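You operate a simulated robot arm through the tools that you are given. There is no shell and no other tool. Be economical: measure what you need, move in short steps, check, and stop when the job is done.

The job below is to be done with a simulated two-armed robot. You get a single attempt, and the scene is never put back.

## Task
Hold the button tin still, pull its lid off and tip all the buttons into the wooden bowl.
Fine: lay the tin's lid on the fixed part, stand the tin back, then set the wooden lid on the bowl.
Where things are to end (x, y in the base frame): button tin lid within 60 mm of [830, 230].

Only the result counts: the job must be done as asked and must still hold three seconds after the hand-in. Knocking over, shifting, dropping, spilling or breaking anything else fails it. Lids that push on must go on centred and level and be pressed home; caps that screw on are set level and turned clockwise until they are tight.

## Robot
Two 7-joint arms with two-finger parallel grippers on one trunk that stands fixed in place. Base frame: the origin is at the foot of the trunk, x ahead of it, y to its left, z up. Readings come in mm, degrees, newtons and seconds.
The left shoulder is at [70, 163, 795], the right one opposite. With the tool pointing down near the work surface each hand reaches from about 380 to 880 mm from the base axis, measured 20 degrees to its own side. Payload 3.43 kg a hand.
The TCP of each hand is the grasp point between the finger pads, 34 mm short of the fingertips. In the tool frame z runs along the fingers and y along their closing line. The gripper opens to 128 mm. The fingers are 24 mm wide and 12 mm thick; the gripper's body (48 by 130 mm) begins 96 mm behind the TCP.
Orientation is that of the tool frame in the base frame, as [roll, pitch, yaw] about the fixed x, y, z axes, in that order (R = Rz(yaw) Ry(pitch) Rx(roll)). With the fingers straight down and closing along the base's y, the tool's x points along the base's -x, its y along +y and its z along -z.

## Interface
- The arms move only by the tool move_arm. It takes "left_rows", "right_rows" or both (then of equal length, played together; a hand with none holds still); each is text: rows parted by semicolons, each of 7 numbers parted by spaces: the shift along the base's x, y, z in mm, then the turn, a rotation vector about the base's x, y, z in degrees, then the gripper command, from -1 (shut) to 1 (fully open), values between in proportion. In form: x y z rx ry rz hand; .... A call has 1 to 12 rows; each row is the pose to reach, as a shift and turn from the pose commanded when the call began. Rows are played at 5 a second. More than 50 mm and 8.6 degrees between two rows, or a gripper value outside its range, and nothing of the call is played. Where a pose cannot be reached the arm comes as near as it can. A force on the tool above 40 N (or 10 N above the force at the start of the call, whichever is more), or a blocked arm, ends the call early, and 0.2 s more pass. Each finger travels about 153 mm/s and halts on what it meets, pressing with about 20 N; the grip force reading is that of the motor and also rises with nothing between the fingers. The clock runs only during rows and for 0.2 s after the last one: add rows that repeat a pose to give the fingers time. The reply holds the time, the measured pose of the TCP, the force on the tool along the base axes, the opening and the grip force, in the units named above and with some noise, with the torque about the TCP (base axes, N m) and any sound that the robot's microphone picked up, and new pictures: "pictures" is both (left out), scene, wrist or none (wrist: the cameras of the hands that moved).
- Cameras (640 x 400 px; columns grow to the right, rows downward): "scene" is now at [139.6, 16.1, 1027.9]; the picture's right is [0.19, -0.98, 0.00], its down [-0.52, -0.10, -0.85] and it looks along [0.83, 0.16, -0.53] (base axes); focal length 269 px, centre (320, 200). "left" rides on the left gripper at [76, 11, -160] in its tool frame; the picture's right is [-0.15, 0.99, 0.00], its down [-0.88, -0.13, -0.46] and it looks along [-0.45, -0.07, 0.89] (tool axes); focal length 234 px, centre (320, 200). "right" rides on the right gripper at [76, -11, -160] in its tool frame; the picture's right is [0.15, 0.99, 0.00], its down [-0.88, 0.13, -0.46] and it looks along [-0.45, 0.07, 0.89] (tool axes); focal length 234 px, centre (320, 200). There is no depth. A picture from a camera that has moved, and an enlarged one, comes with that camera's place and axes in the base frame and with its lens.
- raise_lower(by): slides the trunk up (or, below 0, down) by that many mm; the arms and the scene camera ride with it, the base frame stays. It gives what a move gives, with no picture.
- aim_head(pan, tilt): turns the head with the scene camera to pan (to the left, within 86 degrees either way) and tilt (down, from -29 to 69), counted from straight ahead of the robot. It gives what a move gives, and a new picture of the scene camera.
- close_up(camera, box): a new picture of the part [left, top, right, bottom] of that camera's present view, enlarged. It takes no simulated time.
- job_done(): hands the job in; it is judged then, once.

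Go step by step. Nothing tells you positions but the pictures and the camera data: compare them with the known pose of the tool, close in by small moves and look again before you grip or let go. The budget is 120 turns and 200 pictures, counting those below and the enlarged ones. Unless the task says otherwise, let go and move clear before handing in, and close with one line.

The tools are called after "Request:" by a JSON object that holds its "op" and its "data". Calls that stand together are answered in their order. move_arm: Moves the arms, as the interface text tells. Its arguments: {"type":"object","properties":{"left_rows":{"type":"string"},"right_rows":{"type":"string"},"pictures":{"type":"string","enum":["both","scene","wrist","none"]}},"required":[]} The other tools are called the same way: raise_lower (by) slides the trunk up or down; aim_head (pan, tilt) turns the head that bears the scene camera; close_up (camera, box) takes an enlarged picture of a part of a camera's view; job_done () hands the job in.

At the start:

```text
clock: 0.0
left_eef_pos: [516.0, 474.5, 838.8]
left_orientation: [-179.9, 0.1, 179.9]
left_ft_force: [0.4, 0.8, -0.5]
left_ft_torque: [-0.02, 0.01, -0.02]
left_width: 128.0
left_finger_force: 0.0
right_eef_pos: [713.6, -104.7, 827.1]
right_orientation: [-180.0, -0.1, -180.0]
right_ft_force: [0.0, -0.2, 0.3]
right_ft_torque: [0.01, 0.01, 0.01]
right_width: 127.8
right_finger_force: 0.0
trunk travel left (down, up): [-275.0, 665.0]
head pan, tilt: [10.8, 32.1]
```

scene: 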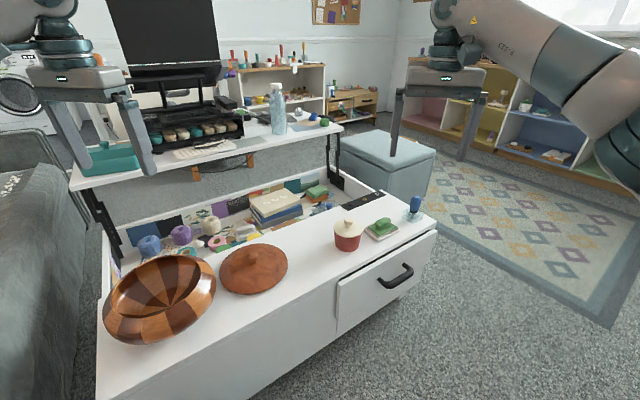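
right: 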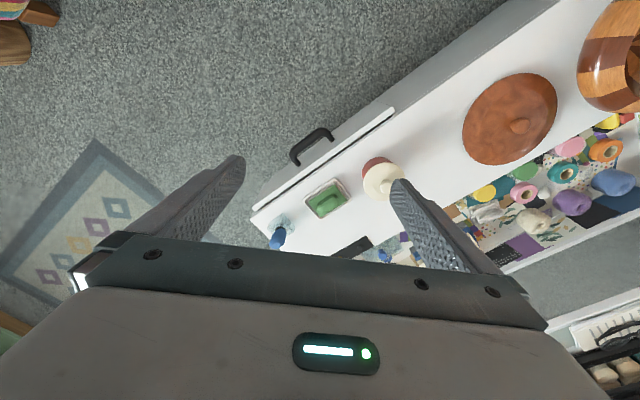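
left: 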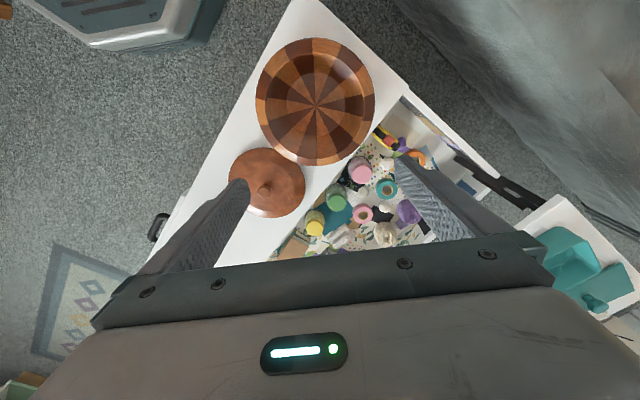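

I see the button tin (red, cream lid), the wooden lid and the bowl on the white front strip. I'll look closer to measure them.

Request:
{"op": "close_up", "data": {"camera": "scene", "box": [280, 170, 440, 270]}}

Request:
{"op": "close_up", "data": {"camera": "scene", "box": [90, 220, 314, 360]}}

Request:
{"op": "close_up", "data": {"camera": "right", "box": [240, 100, 432, 220]}}

Request:
{"op": "close_up", "data": {"camera": "left", "box": [200, 20, 424, 160]}}

```text
4.00 times, centred on (360, 220) of scene
camera zoom: at [139.6, 16.1, 1027.9], right [0.19, -0.98, 0.0], down [-0.52, -0.1, -0.85], along [0.83, 0.16, -0.53], focal length 1076 px, centre (160, 120)
```

zoom: 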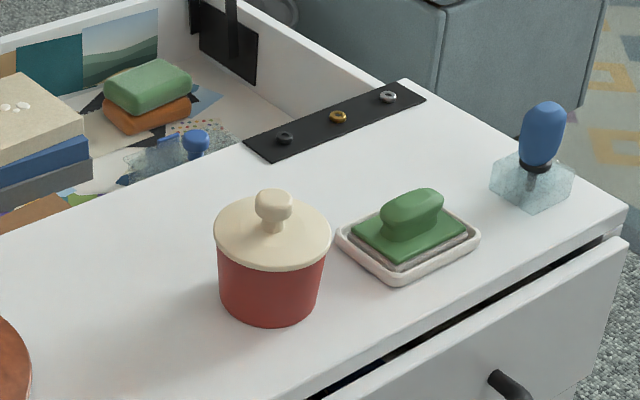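

```text
2.86 times, centred on (202, 290) of scene
camera zoom: at [139.6, 16.1, 1027.9], right [0.19, -0.98, 0.0], down [-0.52, -0.1, -0.85], along [0.83, 0.16, -0.53], focal length 768 px, centre (657, -57)
```

zoom: 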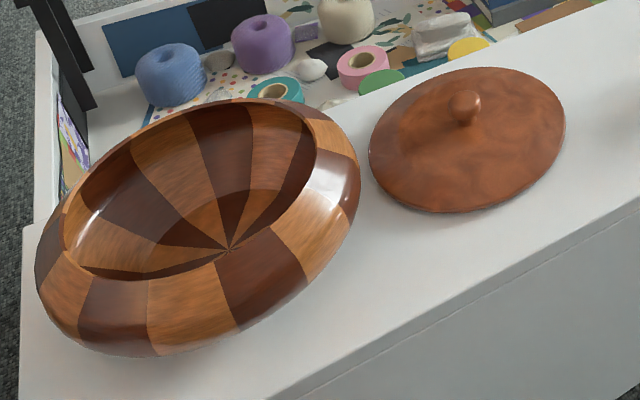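

```text
3.33 times, centred on (336, 160) of right
camera zoom: at [637.7, -116.7, 986.7], right [-0.15, 0.99, 0.0], down [0.88, 0.13, 0.46], along [0.45, 0.07, -0.89], focal length 781 px, centre (267, 333)
```

zoom: 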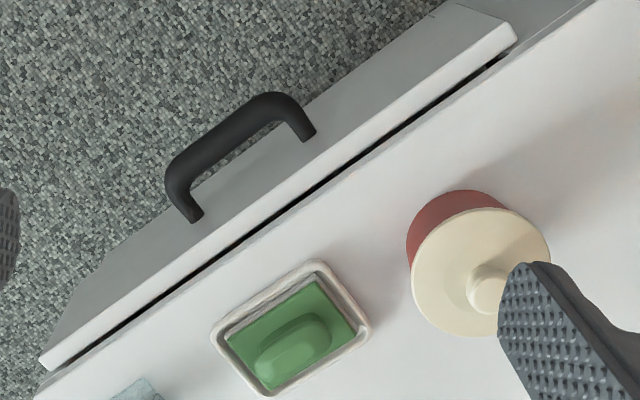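

```text
2.86 times, centred on (312, 90) of left
camera zoom: at [439.5, 485.1, 996.5], right [0.15, 0.99, 0.0], down [0.88, -0.13, 0.46], along [0.45, -0.07, -0.89], focal length 669 px, centre (343, 514)
```

zoom: 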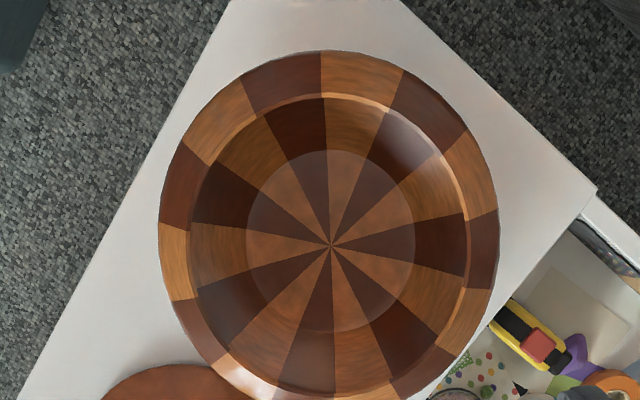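

The tin looks to be near (817, 54), with its lid rim at z≈500 and knob at z≈525 on a top at z≈438. The bowl is near (484, 466) and the wooden lid near (658, 311). The right hand will hold the tin from the side, so I'm turning it nearly horizontal, in front of the tin and above it.

Request:
{"op": "move_arm", "data": {"right_rows": "-8 16 -12 0 -7.8 0 0.7; -16 32 -24 0 -15.6 0 0.7; -24 48 -36 0 -23.4 0 0.7; -32 64 -48 0 -31.2 0 0.7; -40 80 -60 0 -39 0 0.7; -48 96 -72 0 -46.8 0 0.7; -56 112 -84 0 -54.6 0 0.7; -64 128 -96 0 -62.4 0 0.7; -72 144 -108 0 -70.2 0 0.7; -80 158 -120 0 -78 0 0.7; -80 158 -120 0 -78 0 0.7"}}

```text
clock: 2.4
left_eef_pos: [516.6, 474.3, 838.6]
left_orientation: [-180.0, 0.0, 180.0]
left_ft_force: [0.2, -0.1, 0.1]
left_ft_torque: [0.03, 0.0, 0.04]
left_width: 128.0
left_finger_force: 0.1
right_eef_pos: [632.5, 52.8, 707.1]
right_orientation: [179.9, 78.0, 179.9]
right_ft_force: [-0.4, 1.0, -0.5]
right_ft_torque: [0.01, -0.01, 0.03]
right_width: 108.8
right_finger_force: 0.0
trunk travel left (down, up): [-275.0, 665.0]
head pan, tilt: [10.8, 32.1]
camera scene: at [139.6, 16.0, 1028.0], right [0.19, -0.98, 0.0], down [-0.52, -0.1, -0.85], along [0.83, 0.16, -0.53], focal length 269 px, centre (320, 200)
camera right: at [461.3, 40.5, 665.9], right [-0.03, 0.99, -0.14], down [-0.26, 0.13, 0.96], along [0.96, 0.07, 0.26], focal length 234 px, centre (320, 200)
```

scene: 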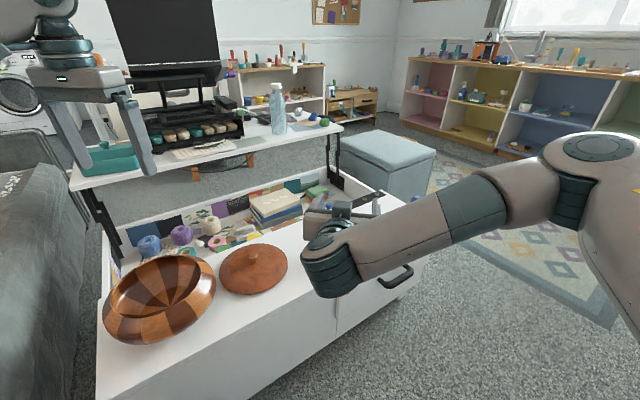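
right: 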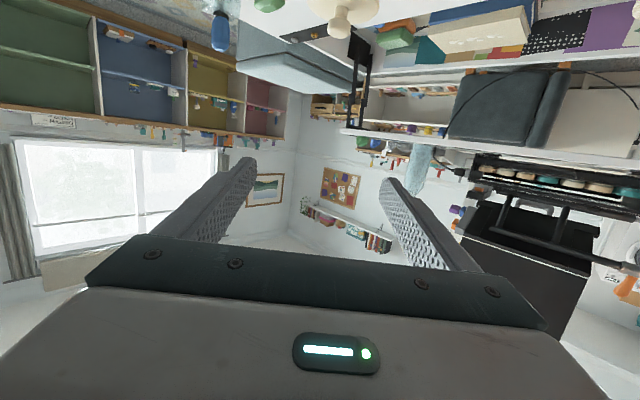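

The right hand reached its pose. I'm lowering it in front of the tin and bringing the left hand over to look down on the tin.

Request:
{"op": "move_arm", "data": {"right_rows": "2 0 -26 0 0 0 0.7; 4 0 -52 0 0 0 0.7; 6 0 -78 0 0 0 0.7; 8 0 -104 0 0 0 0.7; 10 0 -130 0 0 0 0.7; 12 0 -156 0 0 0 0.7; 14 0 -182 0 0 0 0.7; 16 0 -206 0 0 0 0.7; 18 0 -229 0 0 0 0.7; 18 0 -229 0 0 0 0.7", "left_rows": "20 -38 -13 0 0 0 1; 40 -76 -26 0 0 0 1; 60 -115 -39 0 0 0 1; 80 -153 -52 0 0 0 1; 100 -192 -65 0 0 0 1; 120 -230 -78 0 0 0 1; 140 -268 -91 0 0 0 1; 160 -306 -104 0 0 0 1; 184 -344 -119 0 0 0 1; 184 -344 -119 0 0 0 1"}}

```text
clock: 4.6
left_eef_pos: [699.1, 130.8, 717.7]
left_orientation: [-179.9, 0.0, -180.0]
left_ft_force: [0.0, 0.5, -0.4]
left_ft_torque: [-0.01, -0.01, 0.01]
left_width: 127.7
left_finger_force: 0.1
right_eef_pos: [652.1, 52.7, 477.4]
right_orientation: [180.0, 78.0, 179.9]
right_ft_force: [-0.7, 1.1, 0.3]
right_ft_torque: [0.02, -0.02, -0.01]
right_width: 108.7
right_finger_force: 0.1
trunk travel left (down, up): [-275.0, 665.0]
head pan, tilt: [10.8, 32.1]
camera scene: at [139.6, 16.1, 1028.0], right [0.19, -0.98, 0.0], down [-0.52, -0.1, -0.85], along [0.83, 0.16, -0.53], focal length 269 px, centre (320, 200)
camera right: at [479.3, 41.3, 437.2], right [-0.03, 0.99, -0.14], down [-0.26, 0.13, 0.96], along [0.96, 0.07, 0.26], focal length 234 px, centre (320, 200)
camera left: at [622.2, 140.6, 875.5], right [0.15, 0.99, 0.0], down [0.88, -0.13, 0.46], along [0.45, -0.07, -0.89], focal length 234 px, centre (320, 200)
```

scene: 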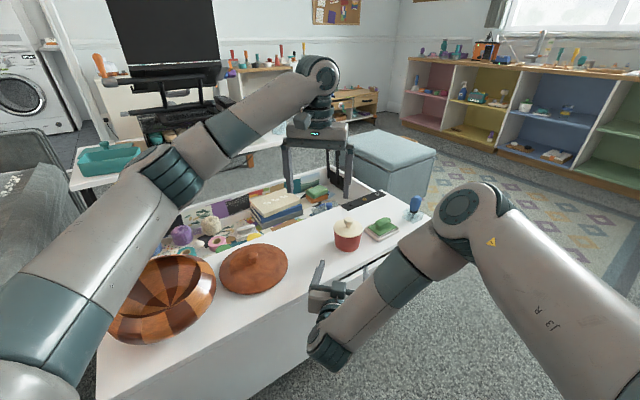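
right: 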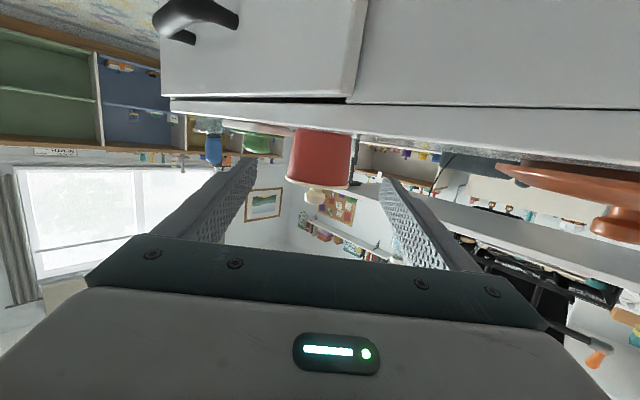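
left: 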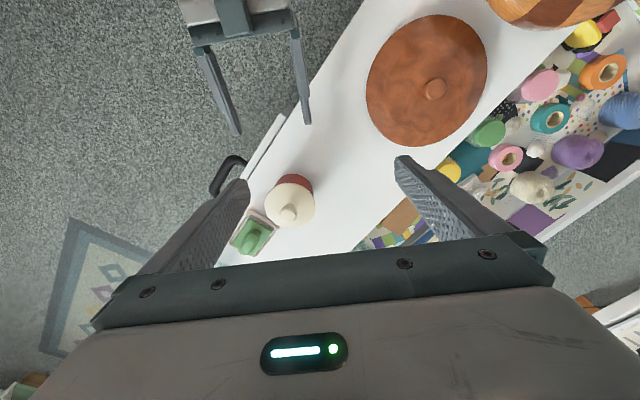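

I can see the tin from two sides now. I'm taking close-ups to fix its height and centre.

Request:
{"op": "close_up", "data": {"camera": "right", "box": [224, 90, 416, 210]}}

Request:
{"op": "close_up", "data": {"camera": "left", "box": [200, 140, 360, 240]}}

Request:
{"op": "close_up", "data": {"camera": "scene", "box": [280, 180, 440, 280]}}

```text
3.33 times, centred on (320, 150) of right
camera zoom: at [479.3, 41.3, 437.2], right [-0.03, 0.99, -0.14], down [-0.26, 0.13, 0.96], along [0.96, 0.07, 0.26], focal length 781 px, centre (320, 367)
```

zoom: 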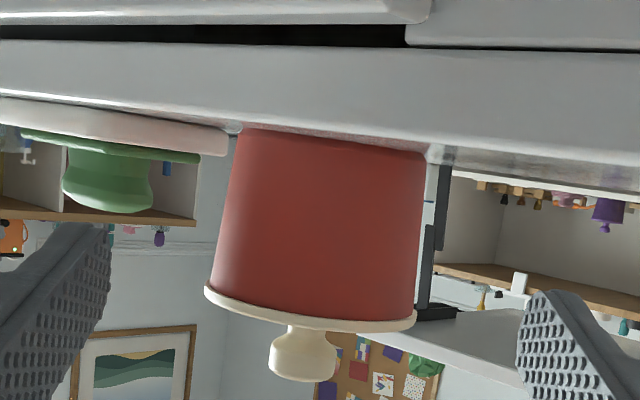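

```text
4.00 times, centred on (280, 190) of left
camera zoom: at [622.2, 140.6, 875.5], right [0.15, 0.99, 0.0], down [0.88, -0.13, 0.46], along [0.45, -0.07, -0.89], focal length 937 px, centre (480, 240)
```

zoom: 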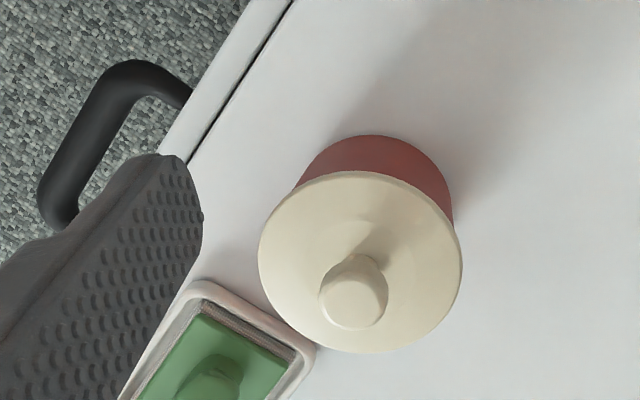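

```text
4.00 times, centred on (360, 230) of scene
camera zoom: at [139.6, 16.1, 1028.0], right [0.19, -0.98, 0.0], down [-0.52, -0.1, -0.85], along [0.83, 0.16, -0.53], focal length 1076 px, centre (160, 80)
```

zoom: 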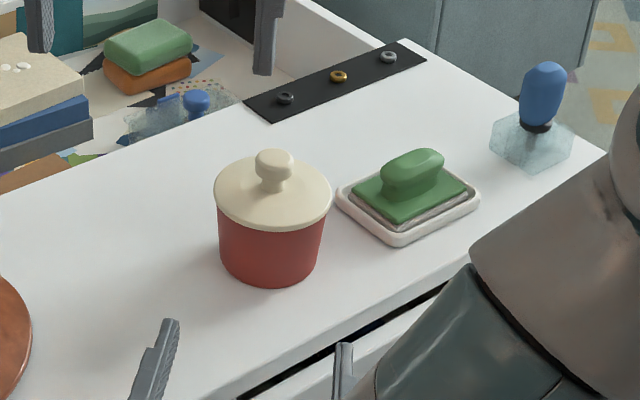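

The tin centre is about (815, 56), the table about z 434 and the lid rim about 497. I'm sliding the right hand forward around the body with open fingers.

Request:
{"op": "move_arm", "data": {"right_rows": "0 3.5 -11 0 0 0 0.7; 40 3.5 -11 0 0 0 0.7; 80 3.5 -11 0 0 0 0.7; 110 3.5 -11 0 0 0 0.7; 135 3.5 -11 0 0 0 0.7; 157 3.5 -11 0 0 0 0.7; 157 3.5 -11 0 0 0 0.7"}}

Request:
{"op": "close_up", "data": {"camera": "left", "box": [200, 120, 360, 220]}}

```text
clock: 6.2
left_eef_pos: [698.1, 130.9, 717.1]
left_orientation: [180.0, 0.0, -180.0]
left_ft_force: [-0.3, 0.4, 0.6]
left_ft_torque: [0.01, 0.01, 0.01]
left_width: 127.9
left_finger_force: 0.1
right_eef_pos: [808.3, 54.7, 466.6]
right_orientation: [-180.0, 77.9, -179.9]
right_ft_force: [-0.2, -1.4, 0.5]
right_ft_torque: [0.0, 0.0, 0.02]
right_width: 108.7
right_finger_force: 0.2
trunk travel left (down, up): [-275.0, 665.0]
head pan, tilt: [10.8, 32.1]
camera scene: at [139.7, 16.0, 1027.9], right [0.19, -0.98, 0.0], down [-0.52, -0.1, -0.85], along [0.83, 0.16, -0.53], focal length 269 px, centre (320, 200)
camera right: at [636.6, 43.7, 425.3], right [-0.03, 0.99, -0.14], down [-0.26, 0.13, 0.96], along [0.96, 0.07, 0.26], focal length 234 px, centre (320, 200)
```

scene: 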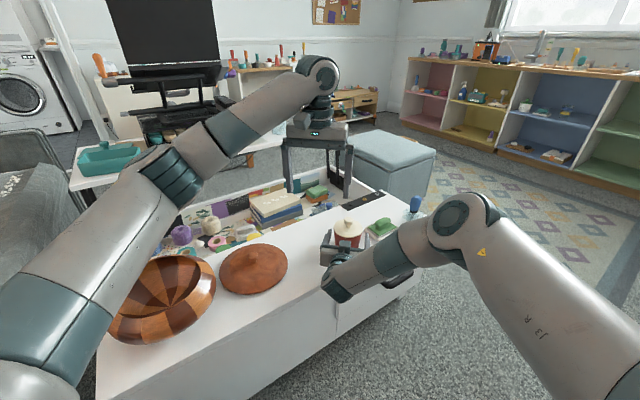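
right: 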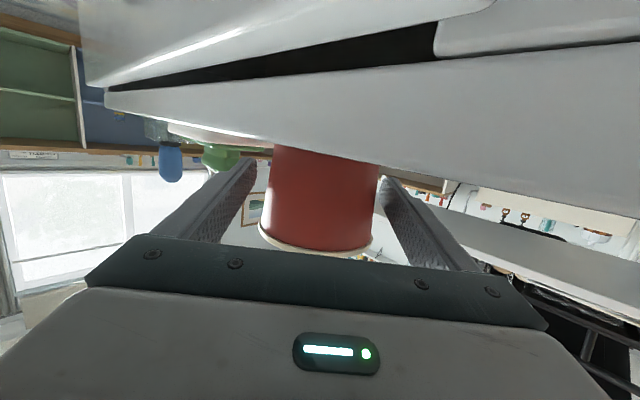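

```text
4.00 times, centred on (280, 170) of left
camera zoom: at [622.1, 140.8, 875.6], right [0.15, 0.99, 0.0], down [0.88, -0.13, 0.46], along [0.45, -0.07, -0.89], focal length 937 px, centre (480, 320)
```

zoom: 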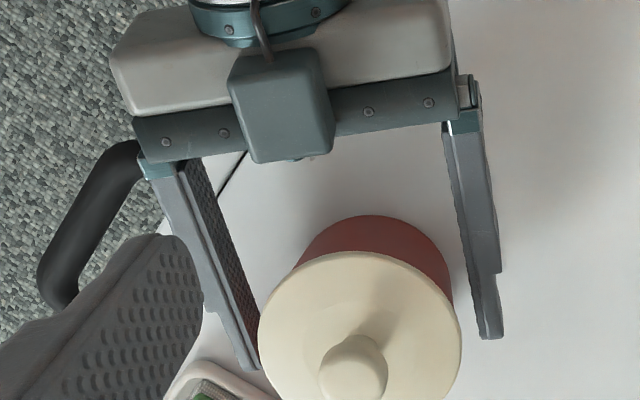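

The tin is centred between the fingers, so I'm closing them on it.

Request:
{"op": "move_arm", "data": {"right_rows": "0 0 0 0 0 0 0.45; 0 0 0 0 0 0 0.3; 0 0 0 0 0 0 0; 0 0 0 0 0 0 -0.5; 0 0 0 0 0 0 -1", "pictures": "none"}}

Request:
{"op": "close_up", "data": {"camera": "left", "box": [200, 120, 360, 220]}}

```text
clock: 7.4
left_eef_pos: [699.7, 129.7, 717.1]
left_orientation: [-179.9, -0.1, -179.9]
left_ft_force: [0.3, -0.3, -0.1]
left_ft_torque: [-0.03, 0.0, -0.02]
left_width: 128.2
left_finger_force: 0.1
right_eef_pos: [808.4, 54.0, 465.6]
right_orientation: [-179.9, 78.0, 180.0]
right_ft_force: [0.4, 0.6, 0.6]
right_ft_torque: [-0.04, 0.06, 0.01]
right_width: 85.8
right_finger_force: 20.2
trunk travel left (down, up): [-275.0, 665.0]
head pan, tilt: [10.8, 32.1]
```

```text
4.00 times, centred on (280, 170) of left
camera zoom: at [622.1, 140.9, 875.6], right [0.15, 0.99, 0.0], down [0.88, -0.13, 0.46], along [0.45, -0.07, -0.89], focal length 937 px, centre (480, 320)
```

zoom: 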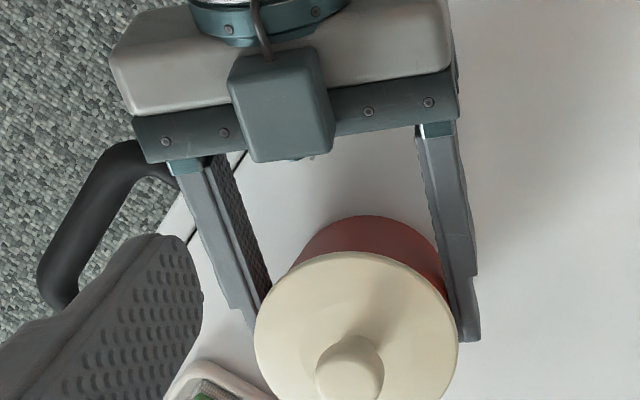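

The tin is held. I'm moving the left hand above the knob.

Request:
{"op": "move_arm", "data": {"left_rows": "29 -19 -10 0 0 0 0.5; 58 -38 -25 0 0 0 0; 86 -57 -45 0 0 0 0; 114.5 -75.5 -70 0 0 0 0; 114.5 -75.5 -105 0 0 0 0; 114.5 -75.5 -105 0 0 0 0"}}

```text
clock: 8.8
left_eef_pos: [812.7, 52.9, 611.7]
left_orientation: [180.0, 0.0, 179.9]
left_ft_force: [-0.6, 0.1, 0.4]
left_ft_torque: [-0.04, 0.01, -0.01]
left_width: 63.9
left_finger_force: 0.1
left hand out of reach, approached as far as the arm can: row 4, 5, 6
right_eef_pos: [808.9, 54.7, 467.2]
right_orientation: [-179.9, 78.0, -179.8]
right_ft_force: [0.2, -0.8, 1.0]
right_ft_torque: [-0.08, -0.08, -0.07]
right_width: 85.8
right_finger_force: 20.0
trunk travel left (down, up): [-275.0, 665.0]
head pan, tilt: [10.8, 32.1]
camera scene: at [139.8, 16.3, 1027.9], right [0.19, -0.98, 0.0], down [-0.52, -0.1, -0.85], along [0.83, 0.16, -0.53], focal length 269 px, centre (320, 200)
camera left: at [735.4, 63.8, 770.7], right [0.15, 0.99, 0.0], down [0.88, -0.13, 0.46], along [0.45, -0.07, -0.89], focal length 234 px, centre (320, 200)
```

scene: 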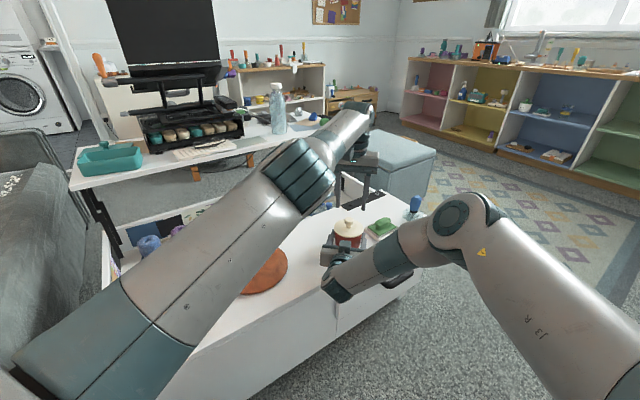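
left: 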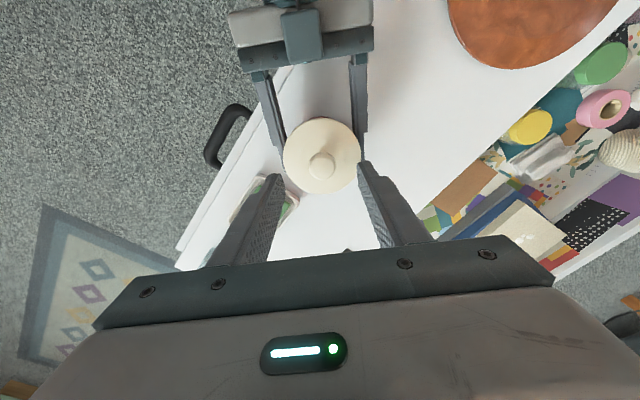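

The left arm is at its reach limit when vertical, so I'm tilting the hand 12° forward and lowering partway.

Request:
{"op": "move_arm", "data": {"left_rows": "-2 -1 -10 0 -6 0 0; -2 -1 -25 0 -12 0 0; -2 -1 -45 0 -12 0 0; -2 -1 -45 0 -12 0 0", "pictures": "wrist"}}

Request:
{"op": "close_up", "data": {"camera": "scene", "box": [300, 180, 428, 260]}}

```text
clock: 9.8
left_eef_pos: [858.7, 39.5, 578.4]
left_orientation: [180.0, 11.9, -179.9]
left_ft_force: [-0.1, 0.5, 0.9]
left_ft_torque: [0.02, -0.01, -0.01]
left_width: 63.8
left_finger_force: 0.0
left hand out of reach, approached as far as the arm can: row 1, 2, 3, 4
right_eef_pos: [809.5, 54.4, 465.9]
right_orientation: [179.9, 77.9, 179.9]
right_ft_force: [0.3, 0.3, -0.9]
right_ft_torque: [-0.03, 0.03, -0.02]
right_width: 85.7
right_finger_force: 19.9
trunk travel left (down, up): [-275.0, 665.0]
head pan, tilt: [10.8, 32.1]
camera left: at [750.4, 50.3, 719.0], right [0.14, 0.99, 0.03], down [0.77, -0.13, 0.63], along [0.62, -0.07, -0.78], focal length 234 px, centre (320, 200)
```

left: 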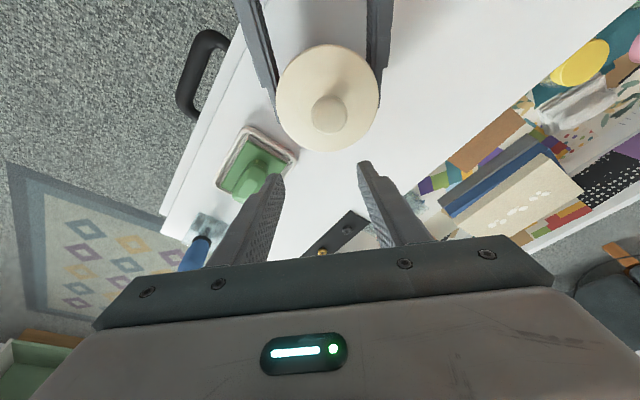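

```text
5.00 times, centred on (364, 220) of scene
camera zoom: at [139.7, 16.0, 1027.9], right [0.19, -0.98, 0.0], down [-0.52, -0.1, -0.85], along [0.83, 0.16, -0.53], focal length 1345 px, centre (100, 100)
```

zoom: 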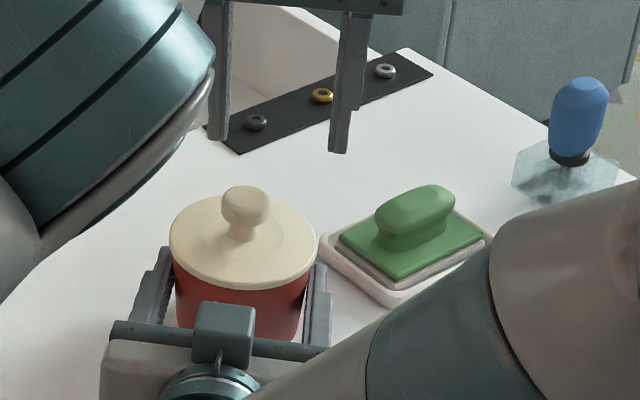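

The hand drifted past the target near the arm's limit. I'm lifting it and bringing it back in.

Request:
{"op": "move_arm", "data": {"left_rows": "0 0 40 0 0 0 0; 0 0 40 0 0 0 0", "pictures": "none"}}

```text
clock: 10.4
left_eef_pos: [858.0, 40.6, 618.6]
left_orientation: [-179.9, 12.0, 180.0]
left_ft_force: [0.3, -0.6, -0.2]
left_ft_torque: [0.01, -0.02, -0.01]
left_width: 64.0
left_finger_force: 0.0
right_eef_pos: [809.3, 54.3, 466.6]
right_orientation: [179.9, 77.9, 179.9]
right_ft_force: [0.0, 0.0, -1.1]
right_ft_torque: [-0.02, -0.02, 0.02]
right_width: 85.7
right_finger_force: 20.1
trunk travel left (down, up): [-275.0, 665.0]
head pan, tilt: [10.8, 32.1]
```

Request:
{"op": "move_arm", "data": {"left_rows": "-23 6 0 0 0 0 0; -45 13 0 0 0 0 0; -45 13 0 0 0 0 0", "pictures": "wrist"}}

```text
clock: 11.2
left_eef_pos: [855.9, 41.7, 621.0]
left_orientation: [179.9, 11.9, -179.9]
left_ft_force: [-0.3, 0.3, 0.5]
left_ft_torque: [-0.01, -0.02, -0.01]
left_width: 63.9
left_finger_force: 0.1
left hand out of reach, approached as far as the arm can: row 1, 2, 3
right_eef_pos: [808.5, 54.2, 466.2]
right_orientation: [-180.0, 78.0, -180.0]
right_ft_force: [0.2, 0.1, -0.6]
right_ft_torque: [0.0, 0.04, -0.01]
right_width: 85.8
right_finger_force: 19.3
trunk travel left (down, up): [-275.0, 665.0]
head pan, tilt: [10.8, 32.1]
camera left: at [748.8, 51.7, 760.5], right [0.14, 0.99, 0.03], down [0.77, -0.13, 0.63], along [0.62, -0.07, -0.78], focal length 234 px, centre (320, 200)
```

left: 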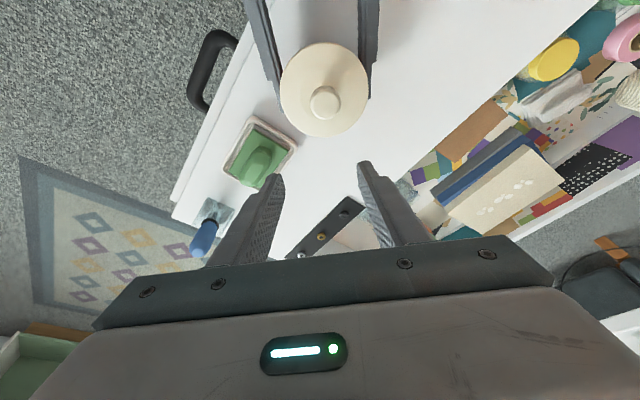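

The wrist seems stuck at full stretch. I'll untilt the hand and pull inward to bend the elbow again.

Request:
{"op": "move_arm", "data": {"left_rows": "-23 6 10 0 6 0 0; -46 13 20 0 12 0 0; -80 30 30 0 12 0 0; -120 50 40 0 12 0 0; -160 70 40 0 12 0 0; -160 70 40 0 12 0 0", "pictures": "scene"}}

```text
clock: 12.6
left_eef_pos: [809.4, 81.1, 679.9]
left_orientation: [180.0, -0.2, 179.9]
left_ft_force: [0.4, 0.3, 0.3]
left_ft_torque: [0.0, 0.01, 0.02]
left_width: 63.8
left_finger_force: 0.0
left hand out of reach, approached as far as the arm can: row 3, 4, 5, 6
right_eef_pos: [809.0, 54.6, 466.3]
right_orientation: [180.0, 78.0, 180.0]
right_ft_force: [-0.1, 0.3, -1.6]
right_ft_torque: [0.0, 0.0, 0.01]
right_width: 85.8
right_finger_force: 20.1
trunk travel left (down, up): [-275.0, 665.0]
head pan, tilt: [10.8, 32.1]
camera scene: at [139.4, 16.1, 1028.0], right [0.19, -0.98, 0.0], down [-0.52, -0.1, -0.85], along [0.83, 0.16, -0.53], focal length 269 px, centre (320, 200)
```

scene: 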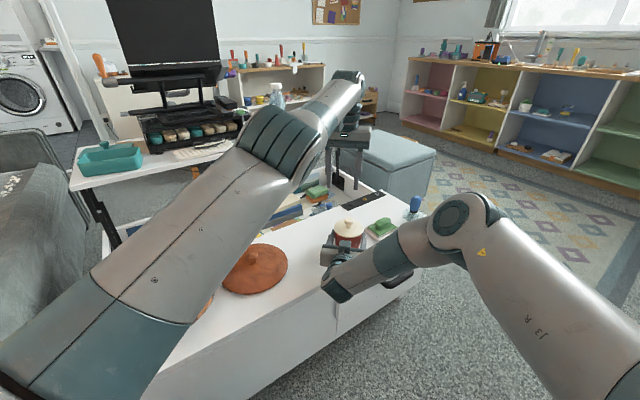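

Request:
{"op": "move_arm", "data": {"left_rows": "-45 5 0 0 0 0 0; -90 10 0 0 0 0 0; -135 15 0 0 0 0 0; -180 20 0 0 0 0 0; -225 25 0 0 0 0 0; -270 30 0 0 0 0 0; -270 30 0 0 0 0 0; -270 30 0 0 0 0 0", "pictures": "none"}}

```text
clock: 14.4
left_eef_pos: [786.5, 44.8, 747.6]
left_orientation: [179.9, -0.2, -180.0]
left_ft_force: [0.2, 0.0, 0.3]
left_ft_torque: [0.0, -0.02, 0.01]
left_width: 64.0
left_finger_force: 0.0
left hand out of reach, approached as far as the arm can: row 1, 2, 3, 4, 5, 6, 7, 8
right_eef_pos: [808.5, 55.7, 467.0]
right_orientation: [179.9, 77.9, 179.9]
right_ft_force: [0.6, -0.7, 0.0]
right_ft_torque: [-0.04, 0.01, -0.01]
right_width: 86.0
right_finger_force: 20.2
trunk travel left (down, up): [-275.0, 665.0]
head pan, tilt: [10.8, 32.1]
```

Request:
{"op": "move_arm", "data": {"left_rows": "0 40 0 0 0 0 0; 0 80 0 0 0 0 0; 0 120 0 0 0 0 0; -20 160 0 0 0 0 0; -50 200 0 0 0 0 0; -50 200 0 0 0 0 0", "pictures": "scene"}}

```text
clock: 15.8
left_eef_pos: [807.7, 248.1, 766.6]
left_orientation: [-180.0, -0.1, 179.9]
left_ft_force: [-0.5, -1.0, 0.3]
left_ft_torque: [0.01, 0.01, 0.03]
left_width: 63.7
left_finger_force: 0.0
left hand out of reach, approached as far as the arm can: row 1, 2, 3, 4, 5, 6
right_eef_pos: [808.8, 54.2, 465.8]
right_orientation: [-179.9, 78.0, -180.0]
right_ft_force: [0.2, -0.3, -1.3]
right_ft_torque: [-0.01, 0.02, 0.0]
right_width: 85.6
right_finger_force: 19.8
trunk travel left (down, up): [-275.0, 665.0]
head pan, tilt: [10.8, 32.1]
camera scene: at [139.8, 16.1, 1027.9], right [0.19, -0.98, 0.0], down [-0.52, -0.1, -0.85], along [0.83, 0.16, -0.53], focal length 269 px, centre (320, 200)
```

scene: 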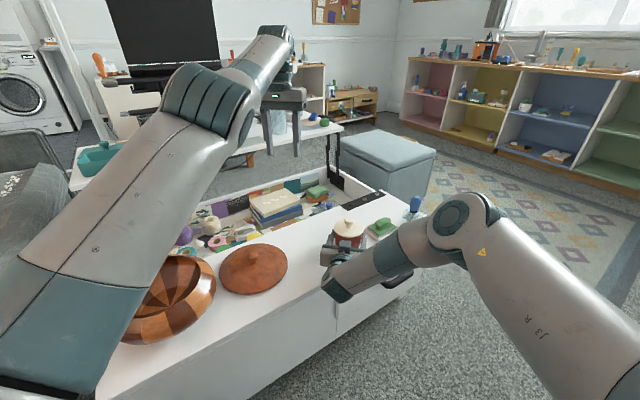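

Request:
{"op": "move_arm", "data": {"left_rows": "-45 0 0 0 0 0 0; -90 0 0 0 0 0 0; -135 0 0 0 0 0 0; -180 0 0 0 0 0 0; -200 0 0 0 0 0 0; -200 0 0 0 0 0 0; -200 0 0 0 0 0 0; -200 0 0 0 0 0 0; -200 0 0 0 0 0 0; -200 0 0 0 0 0 0; -200 0 0 0 0 0 0; -200 0 0 0 0 0 0", "pictures": "none"}}

```text
clock: 18.4
left_eef_pos: [787.3, 248.8, 825.4]
left_orientation: [179.9, 0.0, -179.9]
left_ft_force: [0.1, 0.1, 0.3]
left_ft_torque: [0.02, 0.03, 0.02]
left_width: 64.0
left_finger_force: 0.2
left hand out of reach, approached as far as the arm can: row 1, 2, 3, 4, 5, 6, 7, 8, 9, 10, 11, 12
right_eef_pos: [807.8, 54.6, 467.0]
right_orientation: [-179.9, 78.0, -180.0]
right_ft_force: [-0.4, 0.1, -1.7]
right_ft_torque: [-0.01, 0.02, 0.0]
right_width: 85.8
right_finger_force: 19.8
trunk travel left (down, up): [-275.0, 665.0]
head pan, tilt: [10.8, 32.1]
```

The arm is fully straight, and pulling inward only slides it upward. I'll command it downward and slightly inward, which should flex the elbow.

Request:
{"op": "move_arm", "data": {"left_rows": "-5 0 -40 0 0 0 0; -20 0 -80 0 0 0 0; -45 0 -110 0 0 0 0; -80 0 -120 0 0 0 0; -120 0 -120 0 0 0 0; -160 0 -120 0 0 0 0; -160 0 -120 0 0 0 0", "pictures": "none"}}

```text
clock: 20.0
left_eef_pos: [812.8, 253.9, 745.9]
left_orientation: [179.9, -0.1, -180.0]
left_ft_force: [-0.6, 0.4, -0.3]
left_ft_torque: [0.0, -0.01, -0.01]
left_width: 64.1
left_finger_force: 0.1
left hand out of reach, approached as far as the arm can: row 1, 2, 3, 4, 5, 6, 7
right_eef_pos: [809.5, 54.1, 466.1]
right_orientation: [-179.9, 77.9, 179.9]
right_ft_force: [-0.8, -0.1, -0.6]
right_ft_torque: [0.04, 0.01, -0.02]
right_width: 85.5
right_finger_force: 20.4
trunk travel left (down, up): [-275.0, 665.0]
head pan, tilt: [10.8, 32.1]
```

Request:
{"op": "move_arm", "data": {"left_rows": "0 0 -25 0 0 0 0; 0 0 -50 0 0 0 0; 0 0 -75 0 0 0 0; 0 0 -100 0 0 0 0; 0 0 -125 0 0 0 0; 0 0 -150 0 0 0 0", "pictures": "none"}}

```text
clock: 21.4
left_eef_pos: [834.7, 258.9, 588.4]
left_orientation: [-179.9, -0.1, 179.9]
left_ft_force: [-0.5, -0.1, 0.1]
left_ft_torque: [0.02, 0.01, 0.02]
left_width: 64.0
left_finger_force: 0.0
left hand out of reach, approached as far as the arm can: row 1, 2, 3, 4, 5, 6
right_eef_pos: [809.0, 54.7, 465.9]
right_orientation: [180.0, 78.0, -180.0]
right_ft_force: [0.3, -0.3, -0.7]
right_ft_torque: [0.01, -0.01, -0.02]
right_width: 85.9
right_finger_force: 19.7
trunk travel left (down, up): [-275.0, 665.0]
head pan, tilt: [10.8, 32.1]
```

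Request:
{"op": "move_arm", "data": {"left_rows": "-49 0 -6 0 8 0 0; -98 0 -6 0 16 0 0; -145 0 -3 0 24 0 0; -190 0 0 0 32 0 0; -235 0 10 0 40 0 0; -275 0 20 0 48 0 0; -275 0 20 0 48 0 0", "pictures": "scene"}}

```text
clock: 23.2
left_eef_pos: [677.7, 326.0, 653.4]
left_orientation: [178.3, -28.0, -160.6]
left_ft_force: [-0.3, -0.4, 0.3]
left_ft_torque: [0.08, -0.09, -0.07]
left_width: 63.9
left_finger_force: 0.1
left hand out of reach, approached as far as the arm can: row 1, 2, 3, 4, 5, 6
right_eef_pos: [808.5, 54.7, 465.5]
right_orientation: [179.7, 77.9, 179.7]
right_ft_force: [-0.4, -0.3, -0.1]
right_ft_torque: [0.02, 0.02, 0.01]
right_width: 85.6
right_finger_force: 20.5
trunk travel left (down, up): [-275.0, 665.0]
head pan, tilt: [10.8, 32.1]
stopped in row 7 (left hand): the arm was blocked; the commanded pose is now the measured one
camera scene: at [139.0, 15.1, 1028.0], right [0.19, -0.98, 0.0], down [-0.52, -0.1, -0.85], along [0.83, 0.16, -0.53], focal length 269 px, centre (320, 200)
```

scene: 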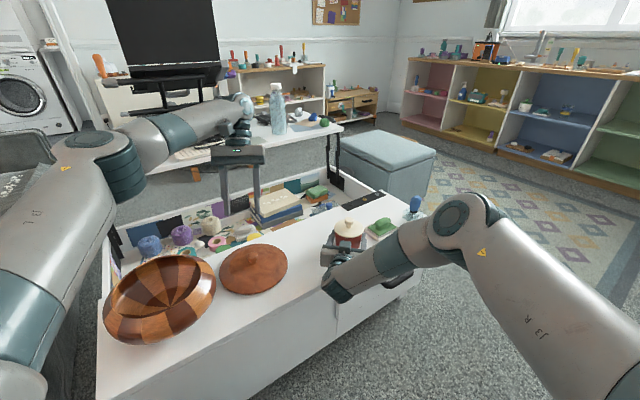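

The elbow is bent again, and the arm stands clear of everything. To avoid the singularity I'll later bring the tin closer with the right hand. First the left hand returns to a clean pose, tilted 15° forward.

Request:
{"op": "move_arm", "data": {"left_rows": "-8 -10 20 1.2 -7.1 -3.1 0; -16 -20 40 2.4 -14.2 -6.2 0; -24 -30 60 3.7 -21.3 -9.3 0; -32 -40 75 4.9 -28.4 -12.3 0; -40 -50 90 6.1 -35.5 -15.4 0; -48 -60 100 7.3 -42.6 -18.5 0; -48 -60 100 7.3 -42.6 -18.5 0"}}

```text
clock: 24.8
left_eef_pos: [629.5, 268.8, 751.3]
left_orientation: [178.3, 14.8, 180.0]
left_ft_force: [-0.1, 0.8, 0.3]
left_ft_torque: [-0.01, 0.01, -0.03]
left_width: 63.8
left_finger_force: 0.0
right_eef_pos: [809.4, 54.3, 466.2]
right_orientation: [-179.9, 78.0, 180.0]
right_ft_force: [0.7, -0.1, -1.4]
right_ft_torque: [0.01, 0.03, 0.0]
right_width: 85.7
right_finger_force: 19.8
trunk travel left (down, up): [-275.0, 665.0]
head pan, tilt: [10.8, 32.1]
camera scene: at [139.8, 16.2, 1027.9], right [0.19, -0.98, 0.0], down [-0.52, -0.1, -0.85], along [0.83, 0.16, -0.53], focal length 269 px, centre (320, 200)
camera left: at [513.8, 272.6, 884.8], right [0.13, 0.99, 0.07], down [0.73, -0.14, 0.66], along [0.67, -0.04, -0.75], focal length 234 px, centre (320, 200)
```

scene: 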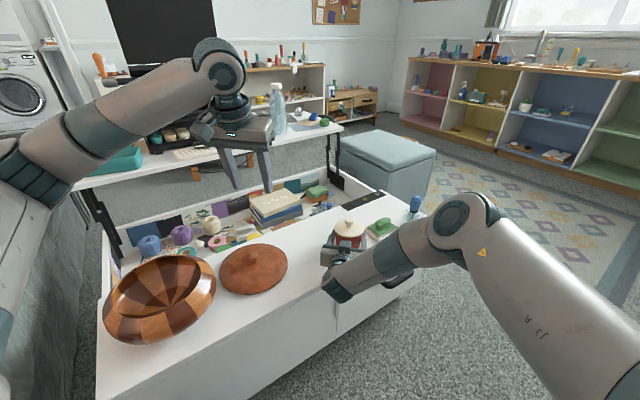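
left: 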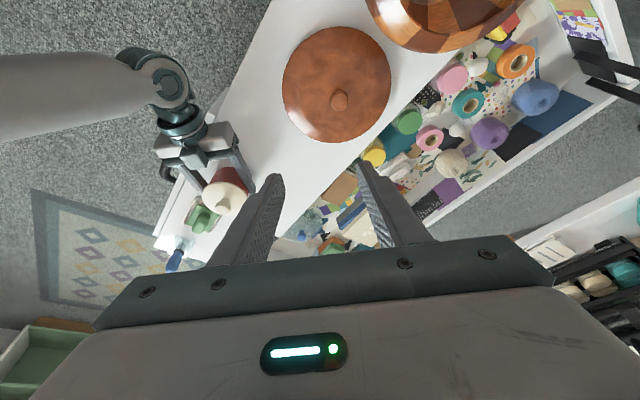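

Both arms are in good shape. I'm lifting the tin with the right hand and bringing it nearer.

Request:
{"op": "move_arm", "data": {"right_rows": "0 0 15 0 0 0 -1; 0 0 40 0 0 0 -1; -10 5 65 0 0 0 -1; -35 15 85 0 0 0 -1; -65 25 100 0 0 0 -1; -90 35 100 0 0 0 -1; -90 35 100 0 0 0 -1", "pictures": "scene"}}

Request:
{"op": "close_up", "data": {"camera": "left", "box": [130, 80, 322, 200]}}

Request:
{"op": "close_up", "data": {"camera": "scene", "box": [270, 170, 430, 270]}}

```text
clock: 26.4
left_eef_pos: [628.9, 266.2, 751.4]
left_orientation: [178.3, 14.9, 180.0]
left_ft_force: [1.3, 0.5, -0.6]
left_ft_torque: [0.01, 0.03, 0.02]
left_width: 64.2
left_finger_force: 0.0
right_eef_pos: [717.6, 88.4, 567.3]
right_orientation: [-179.9, 78.0, 179.9]
right_ft_force: [-0.8, 0.0, -1.3]
right_ft_torque: [-0.01, 0.0, -0.01]
right_width: 89.1
right_finger_force: 20.4
trunk travel left (down, up): [-275.0, 665.0]
head pan, tilt: [10.8, 32.1]
camera scene: at [139.8, 16.1, 1027.9], right [0.19, -0.98, 0.0], down [-0.52, -0.1, -0.85], along [0.83, 0.16, -0.53], focal length 269 px, centre (320, 200)
```

scene: 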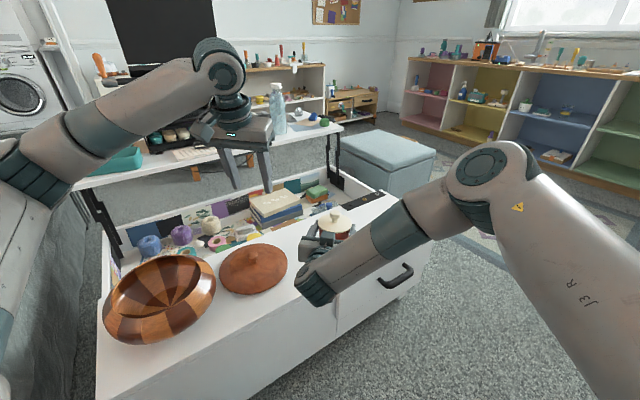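

```text
3.33 times, centred on (226, 140) of left
camera zoom: at [514.0, 272.6, 884.8], right [0.13, 0.99, 0.07], down [0.74, -0.14, 0.66], along [0.66, -0.04, -0.75], focal length 781 px, centre (633, 400)
```

zoom: 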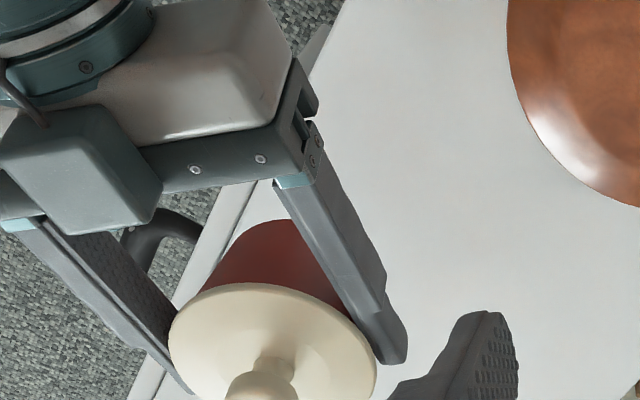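

```text
4.00 times, centred on (350, 220) of scene
camera zoom: at [139.8, 16.1, 1027.9], right [0.19, -0.98, 0.0], down [-0.52, -0.1, -0.85], along [0.83, 0.16, -0.53], focal length 1076 px, centre (200, 120)
```

zoom: 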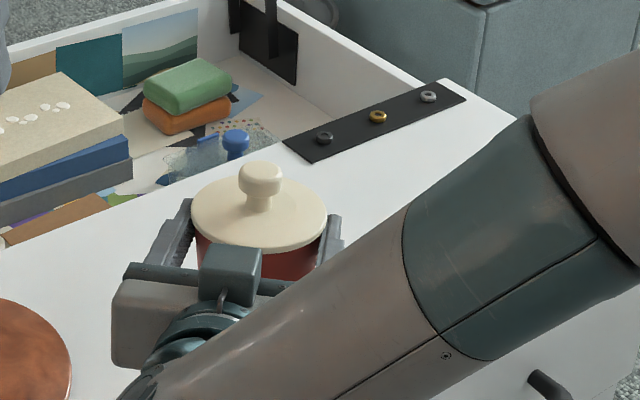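

The grip opening grew from 86 to 89 mm, so the tin may have slipped in the fingers. I'm checking with the right wrist camera.

Request:
{"op": "close_up", "data": {"camera": "right", "box": [208, 90, 432, 230]}}

```text
2.86 times, centred on (320, 160) of right
camera zoom: at [545.2, 78.0, 525.4], right [-0.03, 0.99, -0.14], down [-0.26, 0.13, 0.96], along [0.96, 0.07, 0.26], focal length 669 px, centre (320, 314)
```

zoom: 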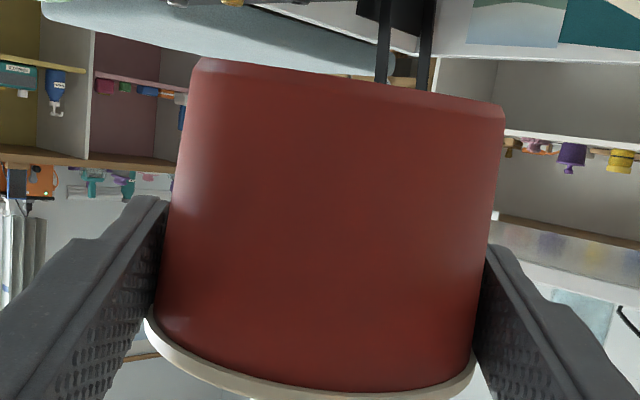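

The tin slid down about 19 mm, and its lid rim now rests on the fingers. I'm setting it back on the strip at about (734, 103), closer to the robot, to re-grip it and work there.

Request:
{"op": "move_arm", "data": {"right_rows": "10 14 -25 0 0 0 -1; 10 14 -50 0 0 0 -1; 10 14 -68 0 0 0 -1; 10 14 -74 0 0 0 -1; 10 14 -78 0 0 0 -1; 10 14 -78 0 0 0 -1", "pictures": "none"}}

Request:
{"op": "close_up", "data": {"camera": "right", "box": [208, 70, 432, 210]}}

Request:
{"op": "close_up", "data": {"camera": "scene", "box": [250, 190, 410, 290]}}

```text
clock: 27.8
left_eef_pos: [628.7, 266.5, 750.3]
left_orientation: [178.3, 14.9, 179.9]
left_ft_force: [0.2, 0.1, 0.5]
left_ft_torque: [0.01, 0.01, 0.01]
left_width: 64.2
left_finger_force: 0.1
right_eef_pos: [730.4, 102.1, 487.8]
right_orientation: [-179.8, 78.0, -179.9]
right_ft_force: [0.6, -0.1, -1.3]
right_ft_torque: [-0.01, 0.0, -0.03]
right_width: 89.4
right_finger_force: 20.3
trunk travel left (down, up): [-275.0, 665.0]
head pan, tilt: [10.8, 32.1]
```

```text
2.86 times, centred on (320, 140) of right
camera zoom: at [556.9, 91.6, 446.6], right [-0.03, 0.99, -0.14], down [-0.26, 0.13, 0.96], along [0.96, 0.07, 0.26], focal length 669 px, centre (320, 371)
```

zoom: 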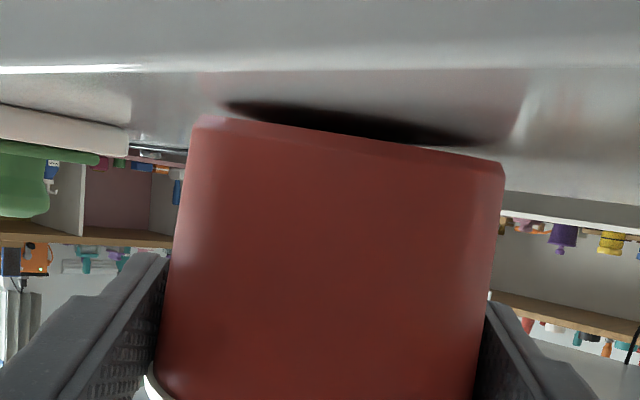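

```text
4.00 times, centred on (330, 240) of scene
camera zoom: at [139.8, 16.1, 1027.9], right [0.19, -0.98, 0.0], down [-0.52, -0.1, -0.85], along [0.83, 0.16, -0.53], focal length 1076 px, centre (280, 40)
```

zoom: 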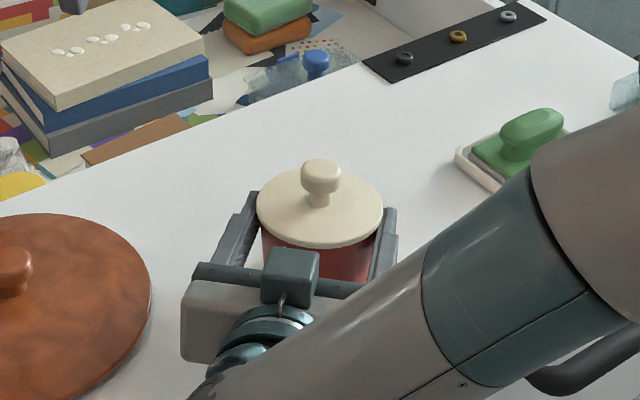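

It's still hovering a few millimetres, so I'm lowering gently until contact.

Request:
{"op": "move_arm", "data": {"right_rows": "0 0 -2 0 0 0 -1; 0 0 -4 0 0 0 -1; 0 0 -4 0 0 0 -1", "pictures": "none"}}

Request:
{"op": "close_up", "data": {"camera": "right", "box": [208, 70, 432, 210]}}

```text
clock: 28.6
left_eef_pos: [627.9, 265.6, 752.5]
left_orientation: [178.2, 15.0, -180.0]
left_ft_force: [-0.5, 0.2, 0.1]
left_ft_torque: [0.0, 0.0, 0.03]
left_width: 64.0
left_finger_force: 0.1
right_eef_pos: [728.1, 102.8, 484.9]
right_orientation: [179.9, 78.2, 180.0]
right_ft_force: [-3.9, -0.8, 13.3]
right_ft_torque: [0.04, -0.49, 0.0]
right_width: 89.1
right_finger_force: 20.0
trunk travel left (down, up): [-275.0, 665.0]
head pan, tilt: [10.8, 32.1]
```

```text
2.86 times, centred on (320, 140) of right
camera zoom: at [556.2, 92.4, 443.9], right [-0.03, 0.99, -0.14], down [-0.27, 0.13, 0.96], along [0.96, 0.07, 0.26], focal length 669 px, centre (320, 371)
```

zoom: 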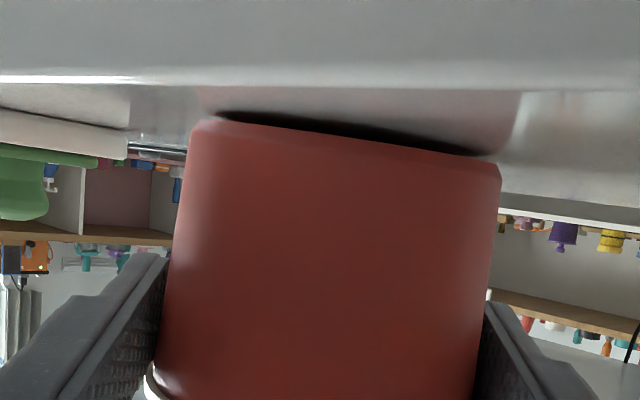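

The tin touches on its far edge, slightly pitched. I'm opening the fingers so it settles flat.

Request:
{"op": "move_arm", "data": {"right_rows": "0 0 0 0 0 0 0.45; 0 0 0 0 0 0 0.6; 0 0 0 0 0 0 0.7; 0 0 0 0 0 0 0.7", "pictures": "none"}}

Request:
{"op": "close_up", "data": {"camera": "right", "box": [208, 70, 432, 210]}}

Request:
{"op": "close_up", "data": {"camera": "scene", "box": [250, 190, 410, 290]}}

Request:
{"op": "close_up", "data": {"camera": "left", "box": [130, 80, 322, 200]}}

```text
clock: 29.6
left_eef_pos: [629.6, 266.8, 750.8]
left_orientation: [178.3, 15.0, 180.0]
left_ft_force: [0.5, 0.1, 0.5]
left_ft_torque: [0.0, 0.01, 0.0]
left_width: 64.0
left_finger_force: 0.1
right_eef_pos: [728.5, 103.0, 484.0]
right_orientation: [-179.9, 77.8, -179.9]
right_ft_force: [0.1, -0.1, -0.6]
right_ft_torque: [0.01, 0.01, -0.01]
right_width: 108.5
right_finger_force: 0.0
trunk travel left (down, up): [-275.0, 665.0]
head pan, tilt: [10.8, 32.1]
```

```text
2.86 times, centred on (320, 140) of right
camera zoom: at [556.4, 92.2, 442.3], right [-0.03, 0.99, -0.14], down [-0.26, 0.13, 0.96], along [0.96, 0.07, 0.26], focal length 669 px, centre (320, 371)
```

zoom: 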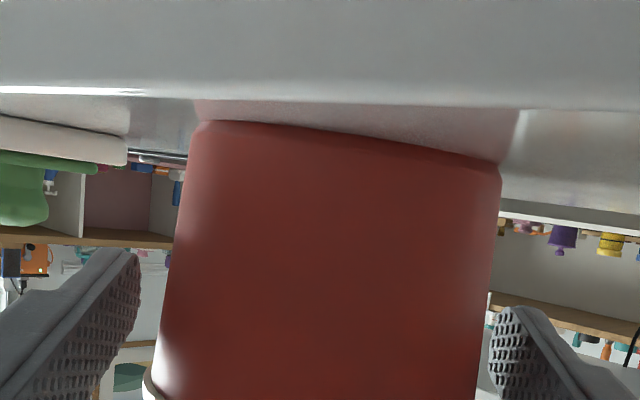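

```text
4.00 times, centred on (330, 240) of scene
camera zoom: at [139.7, 16.1, 1027.9], right [0.19, -0.98, 0.0], down [-0.52, -0.1, -0.85], along [0.83, 0.16, -0.53], focal length 1076 px, centre (280, 40)
```

zoom: 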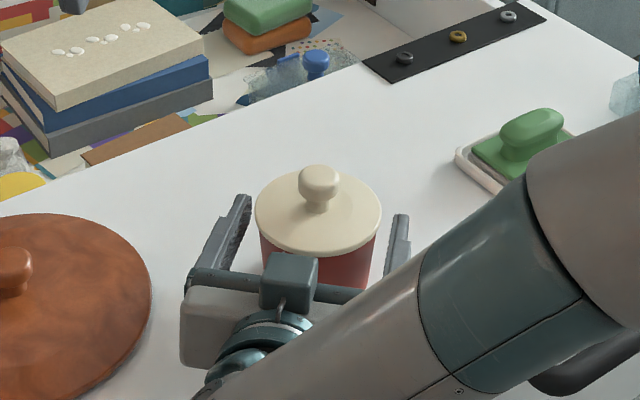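

```text
3.33 times, centred on (226, 140) of left
camera zoom: at [513.9, 272.6, 884.9], right [0.13, 0.99, 0.07], down [0.73, -0.14, 0.66], along [0.66, -0.04, -0.75], focal length 781 px, centre (633, 400)
```

zoom: 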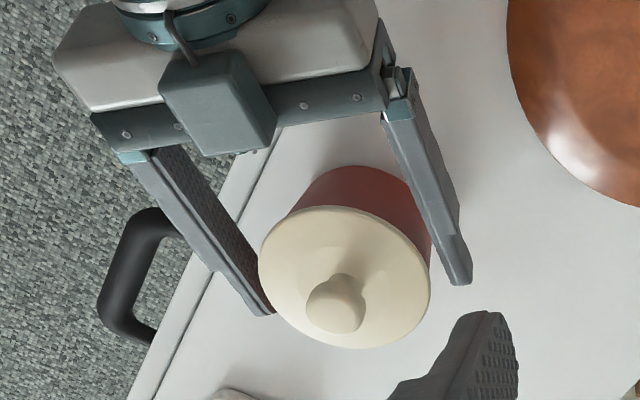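

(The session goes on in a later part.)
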